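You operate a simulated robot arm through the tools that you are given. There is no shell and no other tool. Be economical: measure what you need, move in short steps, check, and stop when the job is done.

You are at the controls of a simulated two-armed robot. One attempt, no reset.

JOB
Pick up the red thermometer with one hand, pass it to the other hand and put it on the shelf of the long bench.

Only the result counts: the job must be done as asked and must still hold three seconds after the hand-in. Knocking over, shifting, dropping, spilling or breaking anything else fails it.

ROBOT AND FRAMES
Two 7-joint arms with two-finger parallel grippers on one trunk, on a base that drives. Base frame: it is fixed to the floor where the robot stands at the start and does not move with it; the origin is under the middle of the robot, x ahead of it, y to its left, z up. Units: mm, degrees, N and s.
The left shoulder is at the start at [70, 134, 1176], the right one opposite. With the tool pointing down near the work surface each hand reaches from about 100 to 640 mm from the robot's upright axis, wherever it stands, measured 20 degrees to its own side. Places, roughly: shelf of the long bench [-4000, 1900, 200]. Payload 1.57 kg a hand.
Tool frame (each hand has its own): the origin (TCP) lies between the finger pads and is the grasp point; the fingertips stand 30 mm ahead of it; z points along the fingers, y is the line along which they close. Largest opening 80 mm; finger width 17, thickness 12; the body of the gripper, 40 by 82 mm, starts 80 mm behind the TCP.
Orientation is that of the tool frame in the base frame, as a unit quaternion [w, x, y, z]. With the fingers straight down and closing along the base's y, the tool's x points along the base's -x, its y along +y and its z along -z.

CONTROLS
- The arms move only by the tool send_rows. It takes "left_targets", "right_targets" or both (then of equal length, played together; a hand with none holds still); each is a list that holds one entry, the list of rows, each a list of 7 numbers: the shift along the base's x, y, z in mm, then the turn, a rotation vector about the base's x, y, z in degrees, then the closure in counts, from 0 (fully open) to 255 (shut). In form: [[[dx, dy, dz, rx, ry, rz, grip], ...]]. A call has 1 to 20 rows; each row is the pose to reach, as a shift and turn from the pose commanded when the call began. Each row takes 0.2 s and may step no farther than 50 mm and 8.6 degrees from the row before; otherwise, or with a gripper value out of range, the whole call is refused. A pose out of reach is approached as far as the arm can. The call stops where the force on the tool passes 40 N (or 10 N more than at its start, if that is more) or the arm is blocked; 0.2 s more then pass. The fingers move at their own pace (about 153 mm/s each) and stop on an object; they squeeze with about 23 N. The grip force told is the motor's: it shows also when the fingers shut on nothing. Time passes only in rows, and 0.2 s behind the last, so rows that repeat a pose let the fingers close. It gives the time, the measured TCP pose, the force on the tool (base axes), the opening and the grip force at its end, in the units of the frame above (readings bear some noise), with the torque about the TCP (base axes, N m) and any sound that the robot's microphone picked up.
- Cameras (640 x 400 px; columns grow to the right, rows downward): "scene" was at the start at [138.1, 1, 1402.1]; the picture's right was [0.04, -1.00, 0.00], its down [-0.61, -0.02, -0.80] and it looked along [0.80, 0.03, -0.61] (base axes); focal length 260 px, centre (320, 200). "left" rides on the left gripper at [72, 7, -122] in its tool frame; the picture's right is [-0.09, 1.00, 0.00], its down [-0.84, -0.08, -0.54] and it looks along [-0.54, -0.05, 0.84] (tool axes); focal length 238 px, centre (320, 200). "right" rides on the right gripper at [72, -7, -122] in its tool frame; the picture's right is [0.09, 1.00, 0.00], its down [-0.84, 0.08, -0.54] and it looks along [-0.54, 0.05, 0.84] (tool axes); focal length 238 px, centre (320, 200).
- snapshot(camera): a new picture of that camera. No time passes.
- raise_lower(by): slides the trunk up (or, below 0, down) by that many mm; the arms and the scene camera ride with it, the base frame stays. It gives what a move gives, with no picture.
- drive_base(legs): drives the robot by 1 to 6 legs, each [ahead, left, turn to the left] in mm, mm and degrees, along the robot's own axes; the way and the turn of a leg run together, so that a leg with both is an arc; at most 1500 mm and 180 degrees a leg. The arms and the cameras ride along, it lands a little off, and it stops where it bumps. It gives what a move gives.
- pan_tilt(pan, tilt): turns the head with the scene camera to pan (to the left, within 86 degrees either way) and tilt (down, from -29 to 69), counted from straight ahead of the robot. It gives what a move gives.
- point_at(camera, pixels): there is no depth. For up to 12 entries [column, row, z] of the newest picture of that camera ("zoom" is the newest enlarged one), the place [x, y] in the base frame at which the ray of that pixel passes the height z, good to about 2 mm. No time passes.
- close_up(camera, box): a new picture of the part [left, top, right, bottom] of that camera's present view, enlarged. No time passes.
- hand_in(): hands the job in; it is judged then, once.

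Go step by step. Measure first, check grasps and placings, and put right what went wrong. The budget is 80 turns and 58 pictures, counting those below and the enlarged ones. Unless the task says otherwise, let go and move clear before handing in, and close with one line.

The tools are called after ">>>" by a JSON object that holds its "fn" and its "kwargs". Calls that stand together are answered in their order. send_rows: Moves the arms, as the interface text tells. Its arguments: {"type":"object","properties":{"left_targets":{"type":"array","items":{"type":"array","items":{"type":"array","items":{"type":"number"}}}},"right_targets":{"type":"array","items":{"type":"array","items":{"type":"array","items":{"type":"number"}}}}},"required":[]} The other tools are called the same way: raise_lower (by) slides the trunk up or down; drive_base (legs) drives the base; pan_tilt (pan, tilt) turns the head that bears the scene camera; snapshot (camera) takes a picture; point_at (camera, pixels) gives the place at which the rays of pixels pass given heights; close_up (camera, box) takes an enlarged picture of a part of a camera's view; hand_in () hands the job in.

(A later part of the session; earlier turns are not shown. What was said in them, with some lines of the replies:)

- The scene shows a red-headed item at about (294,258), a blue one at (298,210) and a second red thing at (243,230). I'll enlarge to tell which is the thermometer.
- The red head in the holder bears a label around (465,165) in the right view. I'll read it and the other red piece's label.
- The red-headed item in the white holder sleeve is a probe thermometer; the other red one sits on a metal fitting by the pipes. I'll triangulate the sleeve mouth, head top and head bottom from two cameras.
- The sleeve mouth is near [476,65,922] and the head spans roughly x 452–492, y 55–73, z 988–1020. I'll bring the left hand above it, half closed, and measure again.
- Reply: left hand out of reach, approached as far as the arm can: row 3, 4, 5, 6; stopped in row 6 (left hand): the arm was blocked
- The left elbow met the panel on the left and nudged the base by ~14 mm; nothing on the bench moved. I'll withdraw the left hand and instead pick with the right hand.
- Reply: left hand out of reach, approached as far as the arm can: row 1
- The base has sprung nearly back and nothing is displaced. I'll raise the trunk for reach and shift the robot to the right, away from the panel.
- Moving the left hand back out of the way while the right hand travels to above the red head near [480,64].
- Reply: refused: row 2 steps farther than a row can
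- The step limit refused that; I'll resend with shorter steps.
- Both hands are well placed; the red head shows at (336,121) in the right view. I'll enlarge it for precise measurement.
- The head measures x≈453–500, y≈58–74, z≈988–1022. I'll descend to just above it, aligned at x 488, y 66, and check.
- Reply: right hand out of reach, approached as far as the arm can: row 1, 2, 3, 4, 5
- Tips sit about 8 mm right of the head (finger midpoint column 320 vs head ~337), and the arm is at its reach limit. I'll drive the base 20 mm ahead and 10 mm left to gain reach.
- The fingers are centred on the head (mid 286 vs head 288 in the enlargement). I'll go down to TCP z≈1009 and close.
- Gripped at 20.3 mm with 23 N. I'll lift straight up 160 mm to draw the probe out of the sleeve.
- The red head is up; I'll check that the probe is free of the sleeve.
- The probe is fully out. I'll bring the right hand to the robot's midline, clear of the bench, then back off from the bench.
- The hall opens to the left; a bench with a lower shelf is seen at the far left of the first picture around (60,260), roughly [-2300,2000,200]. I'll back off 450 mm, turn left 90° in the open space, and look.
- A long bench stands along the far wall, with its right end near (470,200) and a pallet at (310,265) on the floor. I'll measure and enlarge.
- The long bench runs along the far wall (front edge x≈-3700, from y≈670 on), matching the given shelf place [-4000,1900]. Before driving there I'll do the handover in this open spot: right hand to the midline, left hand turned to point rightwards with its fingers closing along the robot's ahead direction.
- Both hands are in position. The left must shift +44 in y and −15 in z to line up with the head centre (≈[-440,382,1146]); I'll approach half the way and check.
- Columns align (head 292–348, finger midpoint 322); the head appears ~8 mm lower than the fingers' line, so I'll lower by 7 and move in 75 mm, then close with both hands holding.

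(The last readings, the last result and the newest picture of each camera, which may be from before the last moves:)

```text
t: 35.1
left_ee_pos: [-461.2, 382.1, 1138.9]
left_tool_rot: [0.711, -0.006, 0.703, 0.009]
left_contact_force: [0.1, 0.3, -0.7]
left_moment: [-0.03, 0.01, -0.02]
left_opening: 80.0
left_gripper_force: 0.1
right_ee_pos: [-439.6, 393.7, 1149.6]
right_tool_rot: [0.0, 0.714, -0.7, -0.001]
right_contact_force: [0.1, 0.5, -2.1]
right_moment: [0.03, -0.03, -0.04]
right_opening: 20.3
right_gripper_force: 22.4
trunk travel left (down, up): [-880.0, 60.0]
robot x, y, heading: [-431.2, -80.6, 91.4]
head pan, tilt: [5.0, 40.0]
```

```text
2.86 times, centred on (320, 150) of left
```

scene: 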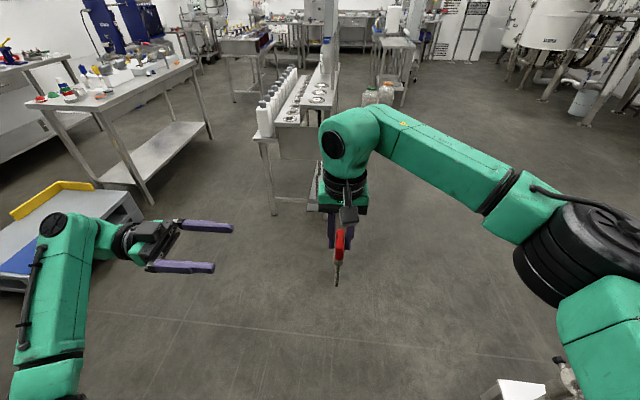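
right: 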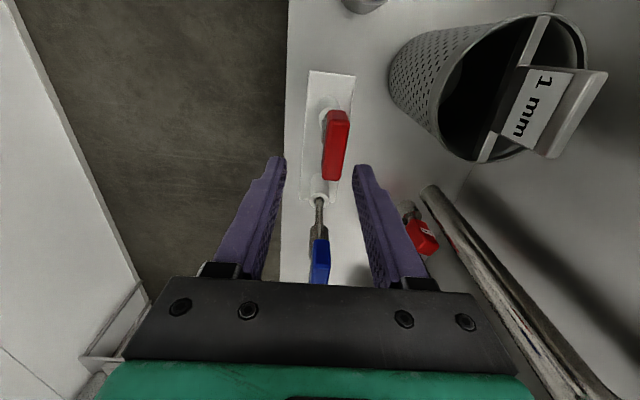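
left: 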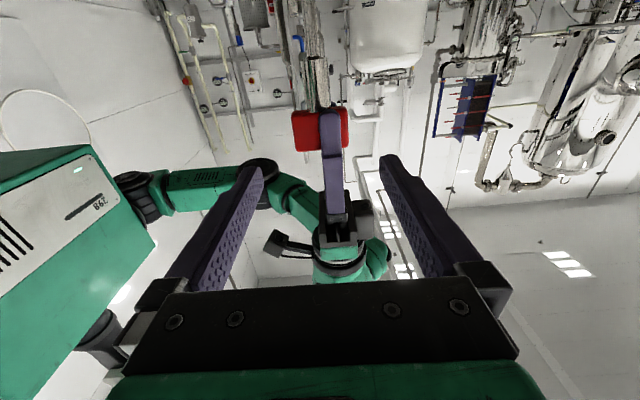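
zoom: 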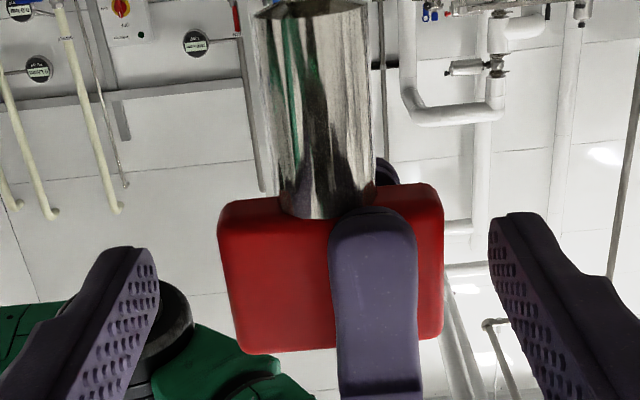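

The left fingers straddle the head ends well (head 220–443, finger gap 158–490 in the enlargement). Closing the left hand now.

>>> {"fn": "send_rows", "kwargs": {"left_targets": [[[0, 0, 0, 0, 0, 0, 60], [0, 0, 0, 0, 0, 0, 110], [0, 0, 0, 0, 0, 0, 255], [0, 0, 0, 0, 0, 0, 255], [0, 0, 0, 0, 0, 0, 255]]]}}

>>> {"fn": "close_up", "kwargs": {"camera": "left", "box": [220, 80, 420, 220]}}

```text
t: 36.3
left_ee_pos: [-459.4, 382.7, 1140.0]
left_tool_rot: [0.711, -0.007, 0.703, 0.009]
left_contact_force: [1.2, 20.6, 0.0]
left_moment: [0.32, 0.01, 0.4]
left_opening: 49.5
left_gripper_force: 23.2
right_ee_pos: [-440.7, 393.8, 1149.9]
right_tool_rot: [0.001, 0.715, -0.699, 0.0]
right_contact_force: [-1.0, -20.4, 0.1]
right_moment: [-0.5, 0.03, 0.0]
right_opening: 20.5
right_gripper_force: 23.1
trunk travel left (down, up): [-880.0, 60.0]
robot x, y, heading: [-428.1, -79.9, 91.4]
head pan, tilt: [5.0, 40.0]
```

```text
2.86 times, centred on (320, 150) of left
```

zoom: 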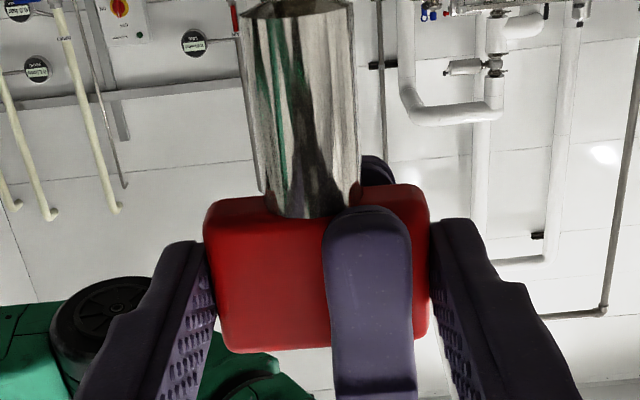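

Only the front finger bears (20 N along +y on the left hand), so I'll ease the left hand +y a little until the loads balance.

>>> {"fn": "send_rows", "kwargs": {"left_targets": [[[0, 1, 0, 0, 0, 0, 255], [0, 2, 0, 0, 0, 0, 255], [0, 2, 0, 0, 0, 0, 255]]]}}

```text
t: 37.1
left_ee_pos: [-460.2, 384.6, 1138.3]
left_tool_rot: [0.711, -0.005, 0.703, 0.008]
left_contact_force: [-0.5, 8.8, 3.0]
left_moment: [0.34, -0.07, 0.2]
left_opening: 49.5
left_gripper_force: 23.3
right_ee_pos: [-438.5, 394.8, 1151.3]
right_tool_rot: [0.0, 0.714, -0.7, -0.002]
right_contact_force: [-0.3, -8.8, -3.2]
right_moment: [-0.32, 0.03, 0.0]
right_opening: 20.0
right_gripper_force: 23.0
trunk travel left (down, up): [-880.0, 60.0]
robot x, y, heading: [-434.5, -79.1, 91.3]
head pan, tilt: [5.0, 40.0]
```

Opening is unchanged and the force is balancing. I'll add 1.5 mm more and then open the right hand.

>>> {"fn": "send_rows", "kwargs": {"left_targets": [[[0, 1.5, 0, 0, 0, 0, 255], [0, 1.5, 0, 0, 0, 0, 255], [0, 1.5, 0, 0, 0, 0, 255], [0, 1.5, 0, 0, 0, 0, 255], [0, 1.5, 0, 0, 0, 0, 255]]], "right_targets": [[[0, 0, 0, 0, 0, 0, 255], [0, 0, 0, 0, 0, 0, 255], [0, 0, 0, 0, 0, 0, 150], [0, 0, 0, 0, 0, 0, 100], [0, 0, 0, 0, 0, 0, 100]]]}}

>>> {"fn": "close_up", "kwargs": {"camera": "left", "box": [220, 80, 420, 220]}}

```text
t: 38.3
left_ee_pos: [-461.5, 386.1, 1140.0]
left_tool_rot: [0.711, -0.006, 0.703, 0.009]
left_contact_force: [-0.3, -0.1, -1.3]
left_moment: [0.02, 0.03, 0.0]
left_opening: 49.2
left_gripper_force: 23.0
right_ee_pos: [-439.1, 395.5, 1149.6]
right_tool_rot: [0.0, 0.715, -0.7, 0.0]
right_contact_force: [0.3, 0.2, 1.1]
right_moment: [0.0, -0.01, -0.02]
right_opening: 48.6
right_gripper_force: 0.1
trunk travel left (down, up): [-880.0, 60.0]
robot x, y, heading: [-429.6, -78.9, 90.9]
head pan, tilt: [5.0, 40.0]
```

```text
2.86 times, centred on (320, 150) of left
```

zoom: 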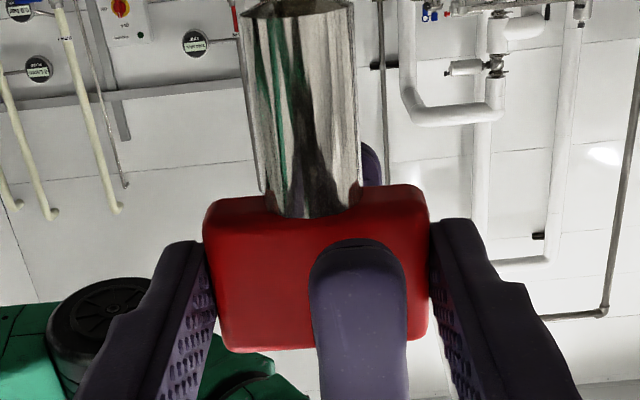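

The left hand alone holds it. Raising the right hand straight up, then away to its own side.

>>> {"fn": "send_rows", "kwargs": {"right_targets": [[[0, 0, 30, 0, 0, 0, 100], [0, 0, 65, 0, 0, 0, 100], [0, 0, 100, 0, 0, 0, 100], [35, -20, 110, 0, 0, 0, 100], [70, -45, 110, 0, 0, 0, 100], [105, -70, 110, 0, 0, 0, 100], [140, -95, 110, 0, 0, 0, 100], [170, -120, 110, 0, 0, 0, 100]]]}}

>>> {"fn": "pan_tilt", "kwargs": {"pan": 45, "tilt": 25}}

>>> {"fn": "snapshot", "kwargs": {"camera": "scene"}}

```text
t: 40.1
left_ee_pos: [-459.2, 384.2, 1139.7]
left_tool_rot: [0.711, -0.005, 0.704, 0.009]
left_contact_force: [0.1, 0.0, -0.6]
left_moment: [-0.01, 0.02, 0.01]
left_opening: 49.1
left_gripper_force: 22.9
right_ee_pos: [-266.1, 272.6, 1259.4]
right_tool_rot: [0.0, 0.714, -0.7, -0.002]
right_contact_force: [0.3, 0.2, -0.2]
right_moment: [0.04, -0.01, 0.0]
right_opening: 48.6
right_gripper_force: 0.0
trunk travel left (down, up): [-880.0, 60.0]
robot x, y, heading: [-432.2, -75.6, 90.9]
head pan, tilt: [5.0, 40.0]
```

```text
t: 41.2
left_ee_pos: [-460.8, 386.6, 1139.0]
left_tool_rot: [0.711, -0.007, 0.703, 0.009]
left_contact_force: [0.6, 0.1, -0.8]
left_moment: [-0.01, 0.0, 0.01]
left_opening: 49.3
left_gripper_force: 22.8
right_ee_pos: [-268.2, 275.6, 1258.3]
right_tool_rot: [0.001, 0.715, -0.699, -0.001]
right_contact_force: [0.4, -0.1, 0.2]
right_moment: [0.01, 0.02, 0.02]
right_opening: 48.6
right_gripper_force: 0.1
trunk travel left (down, up): [-880.0, 60.0]
robot x, y, heading: [-429.6, -79.8, 91.1]
head pan, tilt: [45.0, 25.0]
```

```text
17 pictures are left
```

scene: 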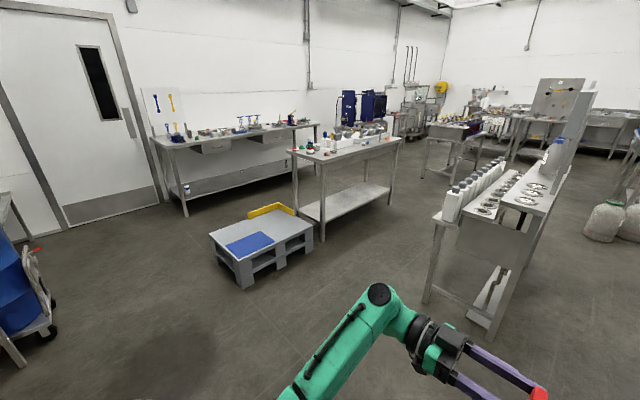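

Now a clear view: the long bench against the far wall (cols 150–320) with its lower shelf around rows 175–200, a second bench and the pallet in front. I'll measure these.

>>> {"fn": "close_up", "kwargs": {"camera": "scene", "box": [140, 90, 340, 230]}}

>>> {"fn": "point_at", "kwargs": {"camera": "scene", "pixels": [[186, 216, 0], [173, 150, 880], [318, 123, 880], [240, 288, 0], [210, 235, 140], [313, 240, 0], [321, 240, 0], [390, 207, 0], [303, 215, 0], [425, 303, 0], [290, 150, 880], [195, 193, 200]]}}

```text
2.86 times, centred on (240, 160) of scene
```

zoom: 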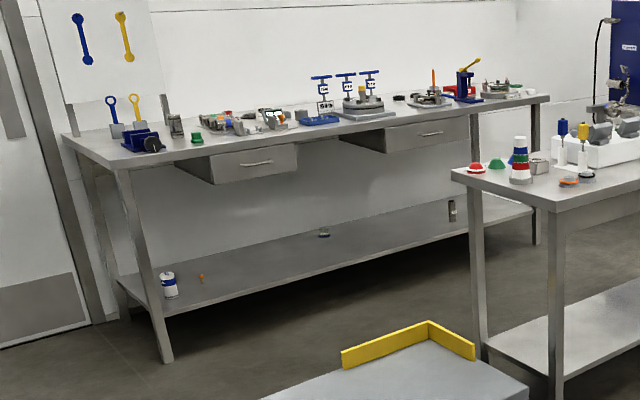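

```text
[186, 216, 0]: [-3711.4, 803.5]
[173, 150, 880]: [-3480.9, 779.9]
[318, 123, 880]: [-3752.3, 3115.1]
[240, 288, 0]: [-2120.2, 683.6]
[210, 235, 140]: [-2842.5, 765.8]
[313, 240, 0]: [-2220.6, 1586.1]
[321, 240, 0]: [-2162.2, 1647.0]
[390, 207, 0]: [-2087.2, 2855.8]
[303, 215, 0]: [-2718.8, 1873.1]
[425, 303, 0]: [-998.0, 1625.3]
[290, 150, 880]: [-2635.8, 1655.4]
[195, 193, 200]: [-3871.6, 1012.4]
```

>>> {"fn": "point_at", "kwargs": {"camera": "scene", "pixels": [[55, 333, 0], [25, 368, 0], [45, 250, 500], [10, 190, 880], [30, 228, 700], [289, 250, 140], [213, 208, 200], [192.8, 189.5, 200], [241, 171.5, 200], [286, 163.5, 200], [223, 185, 200], [240, 186, 200]]}}

```text
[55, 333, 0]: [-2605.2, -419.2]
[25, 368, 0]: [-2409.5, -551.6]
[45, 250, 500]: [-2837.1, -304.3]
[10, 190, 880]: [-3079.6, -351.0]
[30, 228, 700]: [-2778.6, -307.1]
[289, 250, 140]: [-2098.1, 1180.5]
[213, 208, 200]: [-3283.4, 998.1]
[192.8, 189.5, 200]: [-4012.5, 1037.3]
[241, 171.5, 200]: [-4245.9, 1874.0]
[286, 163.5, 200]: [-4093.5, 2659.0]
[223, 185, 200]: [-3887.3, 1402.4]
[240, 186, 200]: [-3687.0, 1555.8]
```

The corridor to the bench front is clear between the trolley (y≈-300) and the pallet (y≥680). First I'll turn the left tool to point down (probe then horizontal to the robot's left) and pull it in a bit.

>>> {"fn": "send_rows", "kwargs": {"left_targets": [[[-12, -3, 4, -0.16, 8.2, 0, 255], [-24, -6, 8, -0.33, 16.4, 0, 255], [-36, -9, 12, -0.5, 24.6, 0, 255], [-48, -12, 16, -0.65, 32.8, 0, 255], [-60, -15, 20, -0.8, 41, 0, 255], [-72, -18, 20, -1, 49.2, 0, 255], [-84, -21, 20, -1.15, 57.4, 0, 255], [-96, -24, 20, -1.3, 65.6, 0, 255], [-108, -27, 20, -1.5, 73.8, 0, 255], [-120, -30, 20, -1.6, 82, 0, 255], [-130, -33, 20, -1.8, 89.5, 0, 255], [-130, -33, 20, -1.8, 89.5, 0, 255]]]}}

>>> {"fn": "drive_base", "kwargs": {"legs": [[0, 0, 89]]}}

>>> {"fn": "pan_tilt", "kwargs": {"pan": 0, "tilt": 35}}

>>> {"fn": "snapshot", "kwargs": {"camera": "scene"}}

```text
t: 43.8
left_ee_pos: [-591.9, 353.3, 1159.9]
left_tool_rot: [0.009, -0.009, 1.0, 0.0]
left_contact_force: [-0.4, 0.1, -1.2]
left_moment: [0.02, -0.01, 0.01]
left_opening: 49.3
left_gripper_force: 22.9
right_ee_pos: [-266.9, 276.0, 1258.9]
right_tool_rot: [0.0, 0.714, -0.7, -0.001]
right_contact_force: [-0.4, -0.3, -0.1]
right_moment: [0.02, -0.02, -0.02]
right_opening: 48.6
right_gripper_force: 0.1
trunk travel left (down, up): [-880.0, 60.0]
robot x, y, heading: [-431.3, -79.9, 91.3]
head pan, tilt: [45.0, 25.0]
```

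```text
t: 47.9
left_ee_pos: [-870.0, -221.4, 1158.9]
left_tool_rot: [0.006, -0.699, 0.715, 0.007]
left_contact_force: [0.3, 0.9, -1.1]
left_moment: [0.02, 0.03, -0.01]
left_opening: 49.4
left_gripper_force: 23.0
right_ee_pos: [-778.2, 97.1, 1259.7]
right_tool_rot: [0.001, 1.0, -0.01, -0.001]
right_contact_force: [0.3, -0.6, 0.0]
right_moment: [-0.03, 0.03, 0.01]
right_opening: 48.6
right_gripper_force: 0.0
trunk travel left (down, up): [-880.0, 60.0]
robot x, y, heading: [-429.1, -80.4, 178.9]
head pan, tilt: [45.0, 25.0]
```

```text
t: 49.0
left_ee_pos: [-870.8, -221.6, 1160.3]
left_tool_rot: [0.007, -0.698, 0.716, 0.006]
left_contact_force: [0.5, -0.7, -0.3]
left_moment: [-0.01, 0.01, 0.0]
left_opening: 49.4
left_gripper_force: 22.7
right_ee_pos: [-779.9, 97.1, 1260.1]
right_tool_rot: [0.001, 1.0, -0.01, -0.002]
right_contact_force: [-0.3, 0.1, -0.5]
right_moment: [-0.01, 0.03, 0.0]
right_opening: 48.5
right_gripper_force: 0.0
trunk travel left (down, up): [-880.0, 60.0]
robot x, y, heading: [-433.4, -76.6, 178.9]
head pan, tilt: [0.0, 35.0]
```

```text
15 pictures are left
```

scene: 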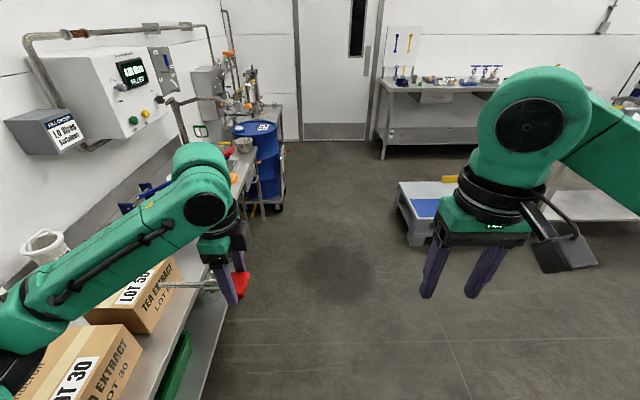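

The left forearm is over the side table, so I'll strafe right (+y) 300 mm first, then drive ahead toward the bench and look.

>>> {"fn": "drive_base", "kwargs": {"legs": [[0, -300, 0], [1400, 0, 1], [1360, 0, 0]]}}

>>> {"fn": "pan_tilt", "kwargs": {"pan": -40, "tilt": 45}}

>>> {"fn": "snapshot", "kwargs": {"camera": "scene"}}

```text
t: 64.1
left_ee_pos: [-3615.6, 110.2, 1160.4]
left_tool_rot: [0.007, -0.699, 0.715, 0.008]
left_contact_force: [-0.5, 0.1, -1.2]
left_moment: [0.03, 0.02, 0.0]
left_opening: 49.0
left_gripper_force: 23.1
right_ee_pos: [-3526.4, 430.1, 1260.1]
right_tool_rot: [0.001, 1.0, -0.008, -0.001]
right_contact_force: [-0.3, 0.6, -0.6]
right_moment: [-0.03, 0.0, -0.01]
right_opening: 48.7
right_gripper_force: 0.0
trunk travel left (down, up): [-880.0, 60.0]
robot x, y, heading: [-3174.7, 249.4, 179.2]
head pan, tilt: [0.0, 35.0]
```

```text
t: 65.1
left_ee_pos: [-3617.1, 111.2, 1158.8]
left_tool_rot: [0.007, -0.699, 0.715, 0.007]
left_contact_force: [-0.8, 0.6, 0.0]
left_moment: [0.0, -0.02, -0.04]
left_opening: 49.4
left_gripper_force: 22.6
right_ee_pos: [-3526.0, 429.5, 1260.6]
right_tool_rot: [0.001, 1.0, -0.008, -0.001]
right_contact_force: [0.2, -0.3, 1.2]
right_moment: [0.01, -0.01, 0.0]
right_opening: 48.7
right_gripper_force: 0.1
trunk travel left (down, up): [-880.0, 60.0]
robot x, y, heading: [-3182.2, 257.0, 179.0]
head pan, tilt: [-40.0, 45.0]
```

```text
14 pictures are left
```

scene: 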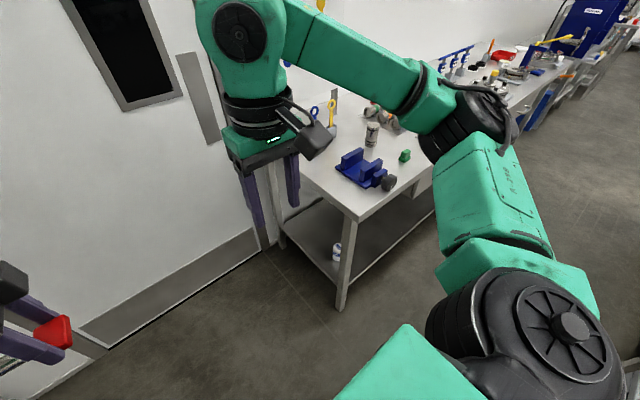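

>>> {"fn": "point_at", "kwargs": {"camera": "scene", "pixels": [[354, 221, 870], [342, 309, 0], [434, 170, 870], [345, 275, 200], [430, 213, 200], [283, 238, 200], [336, 262, 200], [281, 180, 870], [390, 192, 920]]}}

>>> {"fn": "close_up", "kwargs": {"camera": "scene", "box": [270, 120, 450, 320]}}

```text
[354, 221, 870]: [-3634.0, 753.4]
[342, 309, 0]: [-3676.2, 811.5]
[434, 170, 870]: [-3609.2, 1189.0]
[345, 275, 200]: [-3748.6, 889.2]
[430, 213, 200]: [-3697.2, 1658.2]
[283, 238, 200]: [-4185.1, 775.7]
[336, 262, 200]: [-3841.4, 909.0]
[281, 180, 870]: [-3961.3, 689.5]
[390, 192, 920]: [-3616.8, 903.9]
```

```text
2.00 times, centred on (360, 220) of scene
```

zoom: 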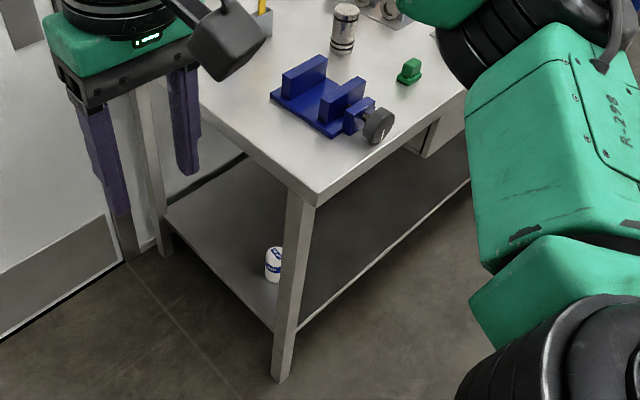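

The bench top's front edge is at x≈-3630, shelf front ≈-3700, with a can on the shelf near y≈910. I'll pull both hands in, edge forward a bit to clear the pallet, and strafe to y≈1490 where the shelf looks empty.

>>> {"fn": "send_rows", "kwargs": {"left_targets": [[[35, 0, 0, 0, 0, 0, 255], [70, 0, 0, 0, 0, 0, 255], [105, 0, 0, 0, 0, 0, 255]]], "right_targets": [[[15, 0, 0, 0, 0, 0, 100], [30, 0, 0, 0, 0, 0, 100], [45, 0, 0, 0, 0, 0, 100]]]}}

>>> {"fn": "drive_base", "kwargs": {"legs": [[55, 0, 0.8], [0, -1235, 0]]}}

>>> {"fn": "pan_tilt", "kwargs": {"pan": 10, "tilt": 55}}

>>> {"fn": "snapshot", "kwargs": {"camera": "scene"}}

```text
t: 65.9
left_ee_pos: [-3518.8, 115.5, 1163.0]
left_tool_rot: [-0.004, -0.685, 0.728, 0.004]
left_contact_force: [0.4, 0.3, -0.8]
left_moment: [-0.02, -0.02, 0.01]
left_opening: 49.3
left_gripper_force: 23.2
left hand out of reach, approached as far as the arm can: row 3
right_ee_pos: [-3479.7, 431.1, 1259.5]
right_tool_rot: [0.0, 1.0, -0.008, -0.002]
right_contact_force: [0.4, 0.4, -0.3]
right_moment: [-0.01, 0.01, -0.02]
right_opening: 48.5
right_gripper_force: 0.0
trunk travel left (down, up): [-880.0, 60.0]
robot x, y, heading: [-3180.6, 252.4, 178.8]
head pan, tilt: [-40.0, 45.0]
```

```text
t: 72.7
left_ee_pos: [-3569.3, 1345.5, 1162.3]
left_tool_rot: [-0.004, -0.69, 0.724, 0.003]
left_contact_force: [0.4, -0.4, -0.9]
left_moment: [0.02, -0.01, 0.04]
left_opening: 49.2
left_gripper_force: 22.8
right_ee_pos: [-3532.7, 1660.1, 1258.9]
right_tool_rot: [0.0, 1.0, 0.0, 0.0]
right_contact_force: [-0.3, -0.1, -0.2]
right_moment: [0.0, -0.02, -0.01]
right_opening: 48.7
right_gripper_force: 0.0
trunk travel left (down, up): [-880.0, 60.0]
robot x, y, heading: [-3229.3, 1489.0, 179.8]
head pan, tilt: [-40.0, 45.0]
```

```text
t: 73.9
left_ee_pos: [-3567.3, 1347.0, 1161.2]
left_tool_rot: [-0.004, -0.69, 0.723, 0.003]
left_contact_force: [0.0, -0.4, -0.4]
left_moment: [0.03, 0.0, 0.0]
left_opening: 49.4
left_gripper_force: 23.1
right_ee_pos: [-3533.5, 1660.5, 1260.3]
right_tool_rot: [0.001, 1.0, -0.001, -0.001]
right_contact_force: [-0.1, 0.3, -0.5]
right_moment: [-0.02, 0.04, 0.05]
right_opening: 48.6
right_gripper_force: 0.0
trunk travel left (down, up): [-880.0, 60.0]
robot x, y, heading: [-3229.5, 1489.2, 180.0]
head pan, tilt: [10.0, 55.0]
```

```text
12 pictures are left
```

scene: 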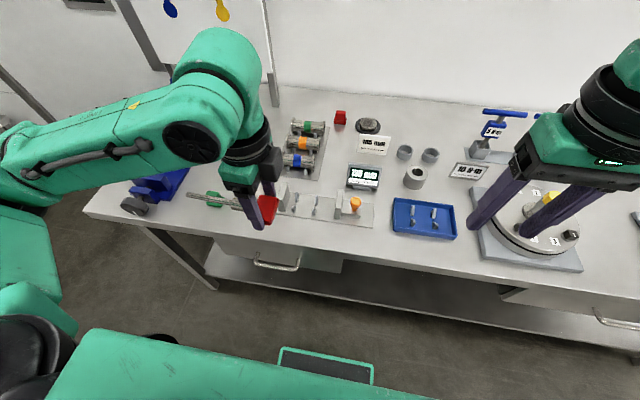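

>>> {"fn": "point_at", "kwargs": {"camera": "scene", "pixels": [[240, 237, 870], [370, 252, 870], [450, 268, 870], [240, 237, 890], [325, 347, 300], [260, 290, 200], [400, 312, 200], [265, 262, 700]]}}

```text
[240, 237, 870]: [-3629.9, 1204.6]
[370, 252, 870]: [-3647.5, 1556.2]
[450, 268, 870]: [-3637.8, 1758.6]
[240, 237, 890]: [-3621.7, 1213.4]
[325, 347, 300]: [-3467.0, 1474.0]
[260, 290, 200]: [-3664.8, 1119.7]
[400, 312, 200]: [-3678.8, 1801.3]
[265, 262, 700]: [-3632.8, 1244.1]
```

The bench edge is at x≈-3640 and the shelf front ≈-3670. I'll back off 100 mm, then lower the trunk 850 mm so the hands go in front of the shelf.

>>> {"fn": "drive_base", "kwargs": {"legs": [[-100, 0, 0]]}}

>>> {"fn": "raise_lower", "kwargs": {"by": -830}}

>>> {"fn": "pan_tilt", "kwargs": {"pan": 15, "tilt": 30}}

>>> {"fn": "snapshot", "kwargs": {"camera": "scene"}}

```text
t: 75.0
left_ee_pos: [-3474.1, 1346.3, 1159.4]
left_tool_rot: [-0.003, -0.69, 0.724, 0.002]
left_contact_force: [-0.1, -0.4, -1.1]
left_moment: [0.07, -0.02, -0.01]
left_opening: 49.4
left_gripper_force: 22.8
right_ee_pos: [-3439.0, 1661.4, 1258.4]
right_tool_rot: [0.001, 1.0, -0.002, 0.002]
right_contact_force: [-0.9, 0.0, -0.6]
right_moment: [-0.02, -0.02, 0.0]
right_opening: 48.5
right_gripper_force: 0.1
trunk travel left (down, up): [-880.0, 60.0]
robot x, y, heading: [-3134.7, 1488.9, 179.8]
head pan, tilt: [10.0, 55.0]
```

```text
refused: -830 is not a number from -400 to 400
```

```text
t: 75.9
left_ee_pos: [-3467.8, 1346.7, 1160.8]
left_tool_rot: [-0.005, -0.69, 0.723, 0.003]
left_contact_force: [-0.1, 0.3, -0.5]
left_moment: [0.02, 0.01, 0.01]
left_opening: 49.5
left_gripper_force: 22.9
right_ee_pos: [-3433.2, 1661.6, 1260.4]
right_tool_rot: [0.0, 1.0, -0.002, -0.001]
right_contact_force: [0.2, -0.3, 0.8]
right_moment: [0.05, 0.01, 0.03]
right_opening: 48.9
right_gripper_force: 0.1
trunk travel left (down, up): [-880.0, 60.0]
robot x, y, heading: [-3127.5, 1489.3, 179.7]
head pan, tilt: [15.0, 30.0]
```

```text
11 pictures are left
```

scene: 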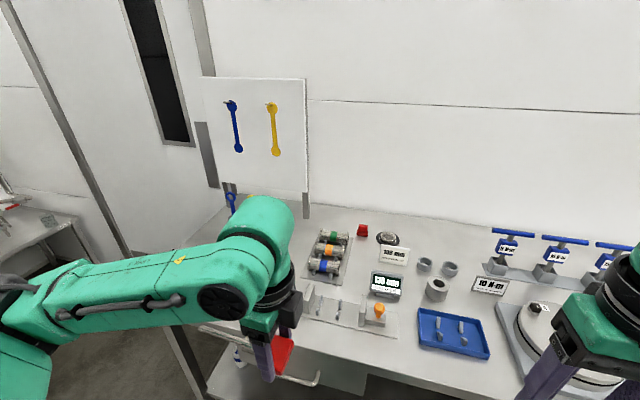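

The trunk moves at most 400 at a time; I'll lower in two steps with the hands 100+ mm clear of the drawer handle.

>>> {"fn": "raise_lower", "kwargs": {"by": -400}}

>>> {"fn": "raise_lower", "kwargs": {"by": -400}}

>>> {"fn": "snapshot", "kwargs": {"camera": "scene"}}

```text
t: 79.8
left_ee_pos: [-3468.8, 1345.7, 761.3]
left_tool_rot: [-0.004, -0.69, 0.724, 0.003]
left_contact_force: [1.0, 0.3, -1.3]
left_moment: [0.03, -0.03, -0.04]
left_opening: 49.3
left_gripper_force: 23.3
right_ee_pos: [-3434.1, 1661.4, 859.8]
right_tool_rot: [0.001, 1.0, -0.001, 0.0]
right_contact_force: [-0.1, 0.3, 0.1]
right_moment: [0.01, 0.03, 0.03]
right_opening: 48.6
right_gripper_force: 0.1
trunk travel left (down, up): [-480.0, 460.0]
robot x, y, heading: [-3132.5, 1485.9, 179.6]
head pan, tilt: [15.0, 30.0]
```

```text
t: 83.6
left_ee_pos: [-3469.4, 1346.8, 361.7]
left_tool_rot: [-0.004, -0.69, 0.724, 0.003]
left_contact_force: [-0.1, 0.1, -0.6]
left_moment: [0.01, 0.01, -0.02]
left_opening: 49.4
left_gripper_force: 22.3
right_ee_pos: [-3433.9, 1661.2, 459.6]
right_tool_rot: [0.002, 1.0, -0.002, -0.002]
right_contact_force: [-0.3, 0.3, -0.6]
right_moment: [0.0, -0.02, 0.02]
right_opening: 48.5
right_gripper_force: 0.1
trunk travel left (down, up): [-80.0, 860.0]
robot x, y, heading: [-3130.8, 1489.8, 179.7]
head pan, tilt: [15.0, 30.0]
```

```text
10 pictures are left
```

scene: 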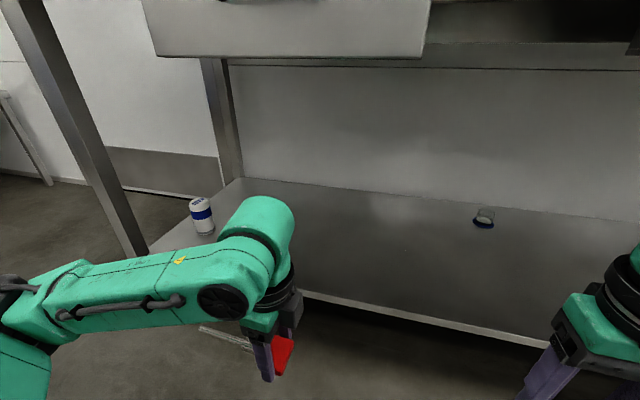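

The shelf is clear between the can and the small item at (484,218). I'll lower a further 65 mm, extend the left hand 150 mm forward, then drive ahead 160 mm so the thermometer is over the shelf.

>>> {"fn": "raise_lower", "kwargs": {"by": -65}}

>>> {"fn": "send_rows", "kwargs": {"left_targets": [[[-40, 0, 0, 0, 0, 0, 255], [-80, 0, 0, 0, 0, 0, 255], [-120, 0, 0, 0, 0, 0, 255], [-150, 0, 0, 0, 0, 0, 255], [-150, 0, 0, 0, 0, 0, 255]]]}}

>>> {"fn": "snapshot", "kwargs": {"camera": "left"}}

```text
t: 84.6
left_ee_pos: [-3468.9, 1346.3, 296.8]
left_tool_rot: [-0.004, -0.69, 0.724, 0.003]
left_contact_force: [-0.5, -0.2, -1.1]
left_moment: [0.05, 0.0, 0.04]
left_opening: 49.5
left_gripper_force: 22.9
right_ee_pos: [-3434.9, 1661.2, 394.2]
right_tool_rot: [0.0, 1.0, -0.002, 0.0]
right_contact_force: [-0.3, -0.2, -0.1]
right_moment: [-0.01, 0.01, 0.01]
right_opening: 48.7
right_gripper_force: 0.0
trunk travel left (down, up): [-15.0, 925.0]
robot x, y, heading: [-3133.5, 1490.3, 179.7]
head pan, tilt: [15.0, 30.0]
```

```text
t: 85.8
left_ee_pos: [-3620.0, 1346.9, 296.7]
left_tool_rot: [-0.004, -0.69, 0.724, 0.002]
left_contact_force: [0.3, 0.0, -1.1]
left_moment: [0.01, -0.01, 0.0]
left_opening: 49.4
left_gripper_force: 23.6
right_ee_pos: [-3435.1, 1661.8, 394.0]
right_tool_rot: [0.002, 1.0, -0.001, -0.001]
right_contact_force: [0.1, -0.4, 0.2]
right_moment: [-0.02, -0.02, -0.02]
right_opening: 48.4
right_gripper_force: 0.1
trunk travel left (down, up): [-15.0, 925.0]
robot x, y, heading: [-3131.8, 1487.9, 179.7]
head pan, tilt: [15.0, 30.0]
```

```text
9 pictures are left
```

left: 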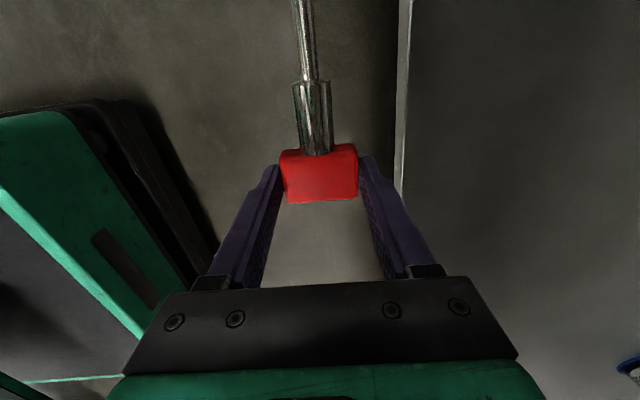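

The shelf edge shows at column ~400, with the thermometer still short of it. Driving ahead 170 mm.

>>> {"fn": "drive_base", "kwargs": {"legs": [[170, 0, 0]]}}

>>> {"fn": "snapshot", "kwargs": {"camera": "left"}}

>>> {"fn": "snapshot", "kwargs": {"camera": "scene"}}

```text
t: 87.3
left_ee_pos: [-3789.0, 1346.9, 296.2]
left_tool_rot: [-0.004, -0.69, 0.724, 0.002]
left_contact_force: [0.0, 0.7, -0.5]
left_moment: [0.01, -0.02, 0.01]
left_opening: 49.2
left_gripper_force: 22.9
right_ee_pos: [-3604.4, 1661.9, 393.0]
right_tool_rot: [0.001, 1.0, -0.002, -0.001]
right_contact_force: [0.2, -0.4, -0.3]
right_moment: [-0.02, 0.01, 0.0]
right_opening: 48.8
right_gripper_force: 0.0
trunk travel left (down, up): [-15.0, 925.0]
robot x, y, heading: [-3300.6, 1488.5, 179.6]
head pan, tilt: [15.0, 30.0]
```

```text
8 pictures are left
```

left: 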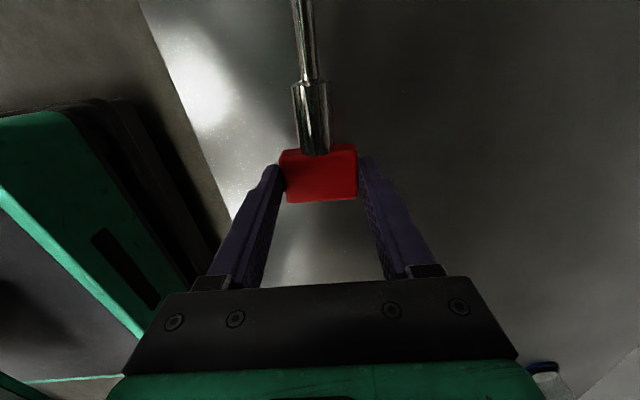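

```text
7 pictures are left
```

scene: 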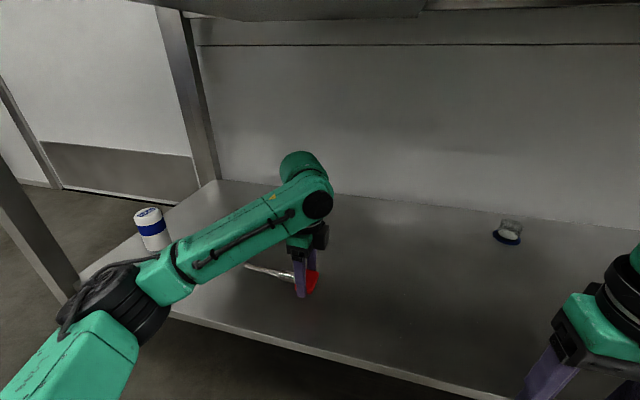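

The thermometer is ~120 mm inside the shelf edge over a clear area. From parallax the shelf is near z≈215–225; I'll lower 38 mm, then creep.

>>> {"fn": "send_rows", "kwargs": {"left_targets": [[[0, 0, -15, 0, 0, 0, 255], [0, 0, -28, 0, 0, 0, 255], [0, 0, -36, 0, 0, 0, 255], [0, 0, -36, 0, 0, 0, 255]]]}}

>>> {"fn": "close_up", "kwargs": {"camera": "scene", "box": [210, 220, 370, 320]}}

```text
t: 88.3
left_ee_pos: [-3790.5, 1346.6, 260.1]
left_tool_rot: [-0.003, -0.69, 0.723, 0.003]
left_contact_force: [-0.6, 0.4, -1.2]
left_moment: [0.06, -0.01, 0.0]
left_opening: 49.1
left_gripper_force: 22.7
right_ee_pos: [-3604.1, 1662.1, 394.8]
right_tool_rot: [0.001, 1.0, -0.002, -0.001]
right_contact_force: [-0.5, 0.6, 0.0]
right_moment: [-0.04, -0.01, 0.01]
right_opening: 48.9
right_gripper_force: 0.0
trunk travel left (down, up): [-15.0, 925.0]
robot x, y, heading: [-3303.7, 1491.7, 179.8]
head pan, tilt: [15.0, 30.0]
```

```text
4.00 times, centred on (290, 270) of scene
```

zoom: 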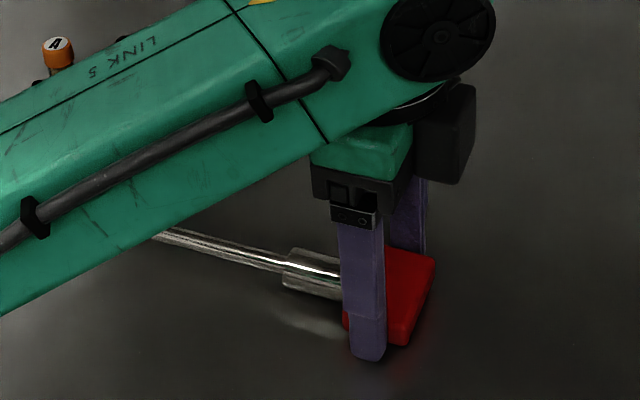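

Still clear of the shelf; the orange item is well behind the forearm. Creeping down.

>>> {"fn": "send_rows", "kwargs": {"left_targets": [[[0, 0, -3, 0, 0, 0, 255], [0, 0, -6, 0, 0, 0, 255], [0, 0, -9, 0, 0, 0, 255], [0, 0, -9, 0, 0, 0, 255]]]}}

```text
t: 89.3
left_ee_pos: [-3790.1, 1346.9, 255.6]
left_tool_rot: [-0.006, -0.69, 0.724, 0.005]
left_contact_force: [5.0, 1.1, 29.6]
left_moment: [-0.23, -0.77, -0.07]
left_opening: 49.2
left_gripper_force: 23.0
right_ee_pos: [-3602.9, 1662.6, 395.9]
right_tool_rot: [0.002, 1.0, -0.002, -0.002]
right_contact_force: [-0.1, 0.1, 0.6]
right_moment: [-0.04, -0.01, 0.02]
right_opening: 48.6
right_gripper_force: 0.1
trunk travel left (down, up): [-15.0, 925.0]
robot x, y, heading: [-3299.3, 1488.7, 179.7]
head pan, tilt: [15.0, 30.0]
```

Contact with the shelf at TCP z≈256 (30 N up). I'll relieve it by ~4 mm and open the fingers gently.

>>> {"fn": "send_rows", "kwargs": {"left_targets": [[[0, 0, 4, 0, 0, 0, 255], [0, 0, 4, 0, 0, 0, 255], [0, 0, 4, 0, 0, 0, 85], [0, 0, 4, 0, 0, 0, 60], [0, 0, 4, 0, 0, 0, 60]]]}}

>>> {"fn": "close_up", "kwargs": {"camera": "left", "box": [220, 40, 440, 240]}}

```text
t: 90.5
left_ee_pos: [-3791.7, 1347.2, 255.3]
left_tool_rot: [-0.004, -0.691, 0.723, 0.003]
left_contact_force: [-5.6, 1.1, 6.7]
left_moment: [0.05, -0.06, 0.07]
left_opening: 55.9
left_gripper_force: 0.0
right_ee_pos: [-3603.3, 1662.1, 394.2]
right_tool_rot: [0.001, 1.0, -0.002, -0.001]
right_contact_force: [-0.8, 0.5, -0.7]
right_moment: [0.02, -0.02, -0.02]
right_opening: 48.6
right_gripper_force: 0.0
trunk travel left (down, up): [-15.0, 925.0]
robot x, y, heading: [-3299.8, 1485.4, 179.9]
head pan, tilt: [15.0, 30.0]
```

```text
2.00 times, centred on (330, 140) of left
```

zoom: 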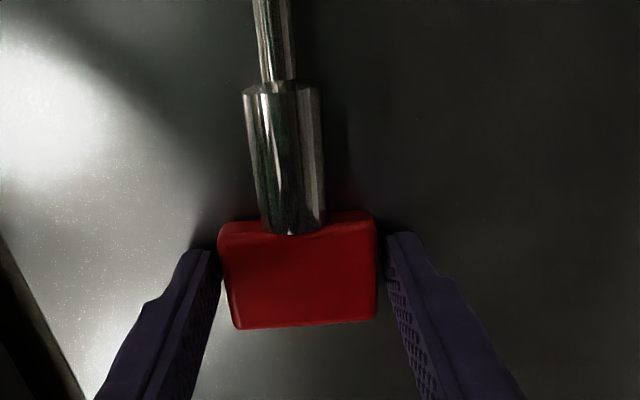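

Released: the head rests flat and the fingers have parted (opening 55.9). Opening fully and rising straight up.

>>> {"fn": "send_rows", "kwargs": {"left_targets": [[[0, 0, 1, 0, 0, 0, 30], [0, 0, 1, 0, 0, 0, 0], [0, 0, 10, 0, 0, 0, 0], [0, 0, 25, 0, 0, 0, 0], [0, 0, 45, 0, 0, 0, 0], [0, 0, 65, 0, 0, 0, 0]]]}}

>>> {"fn": "snapshot", "kwargs": {"camera": "left"}}

```text
t: 91.9
left_ee_pos: [-3790.2, 1347.5, 320.1]
left_tool_rot: [-0.004, -0.69, 0.724, 0.002]
left_contact_force: [0.2, -0.8, -0.2]
left_moment: [-0.01, 0.0, 0.0]
left_opening: 80.2
left_gripper_force: 0.2
right_ee_pos: [-3604.3, 1661.8, 394.7]
right_tool_rot: [0.0, 1.0, -0.001, -0.001]
right_contact_force: [0.4, 0.0, 0.0]
right_moment: [-0.04, -0.02, -0.01]
right_opening: 48.6
right_gripper_force: 0.1
trunk travel left (down, up): [-15.0, 925.0]
robot x, y, heading: [-3299.8, 1490.7, 179.9]
head pan, tilt: [15.0, 30.0]
```

```text
4 pictures are left
```

left: 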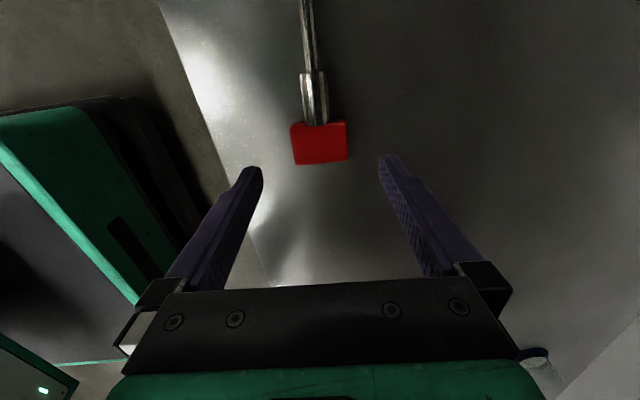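

The thermometer lies on the shelf at (320,140), clear of the hand. I'll back the robot off 170 mm and take a last look.

>>> {"fn": "drive_base", "kwargs": {"legs": [[-170, 0, 0]]}}

>>> {"fn": "snapshot", "kwargs": {"camera": "scene"}}

```text
t: 93.4
left_ee_pos: [-3621.3, 1347.3, 321.5]
left_tool_rot: [-0.003, -0.69, 0.724, 0.003]
left_contact_force: [-0.2, -1.2, -0.3]
left_moment: [0.0, 0.0, -0.02]
left_opening: 80.0
left_gripper_force: 0.1
right_ee_pos: [-3434.5, 1661.4, 395.1]
right_tool_rot: [0.001, 1.0, -0.003, -0.001]
right_contact_force: [0.5, 0.2, 0.1]
right_moment: [-0.02, 0.04, 0.0]
right_opening: 48.6
right_gripper_force: 0.0
trunk travel left (down, up): [-15.0, 925.0]
robot x, y, heading: [-3131.7, 1485.7, 179.7]
head pan, tilt: [15.0, 30.0]
```

```text
3 pictures are left
```

scene: 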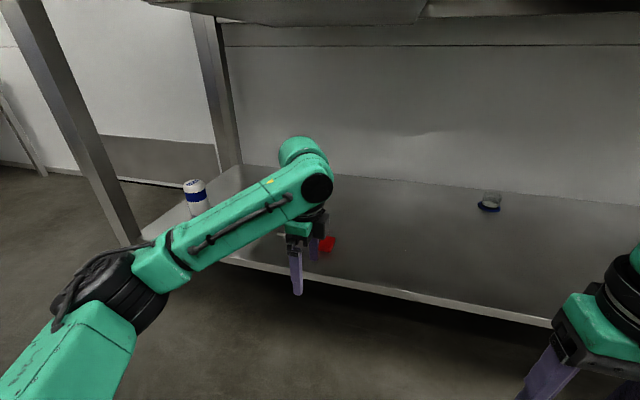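

The red thermometer rests on the long bench's shelf at (327,244), the other shelf items are where they were, and both hands are clear. Handing in.

>>> {"fn": "hand_in", "kwargs": {}}

```text
The job is handed in.
```

The red thermometer was picked up with the right hand, passed to the left and laid on the long bench's shelf; early on the left elbow bumped a panel, but I saw nothing shift.
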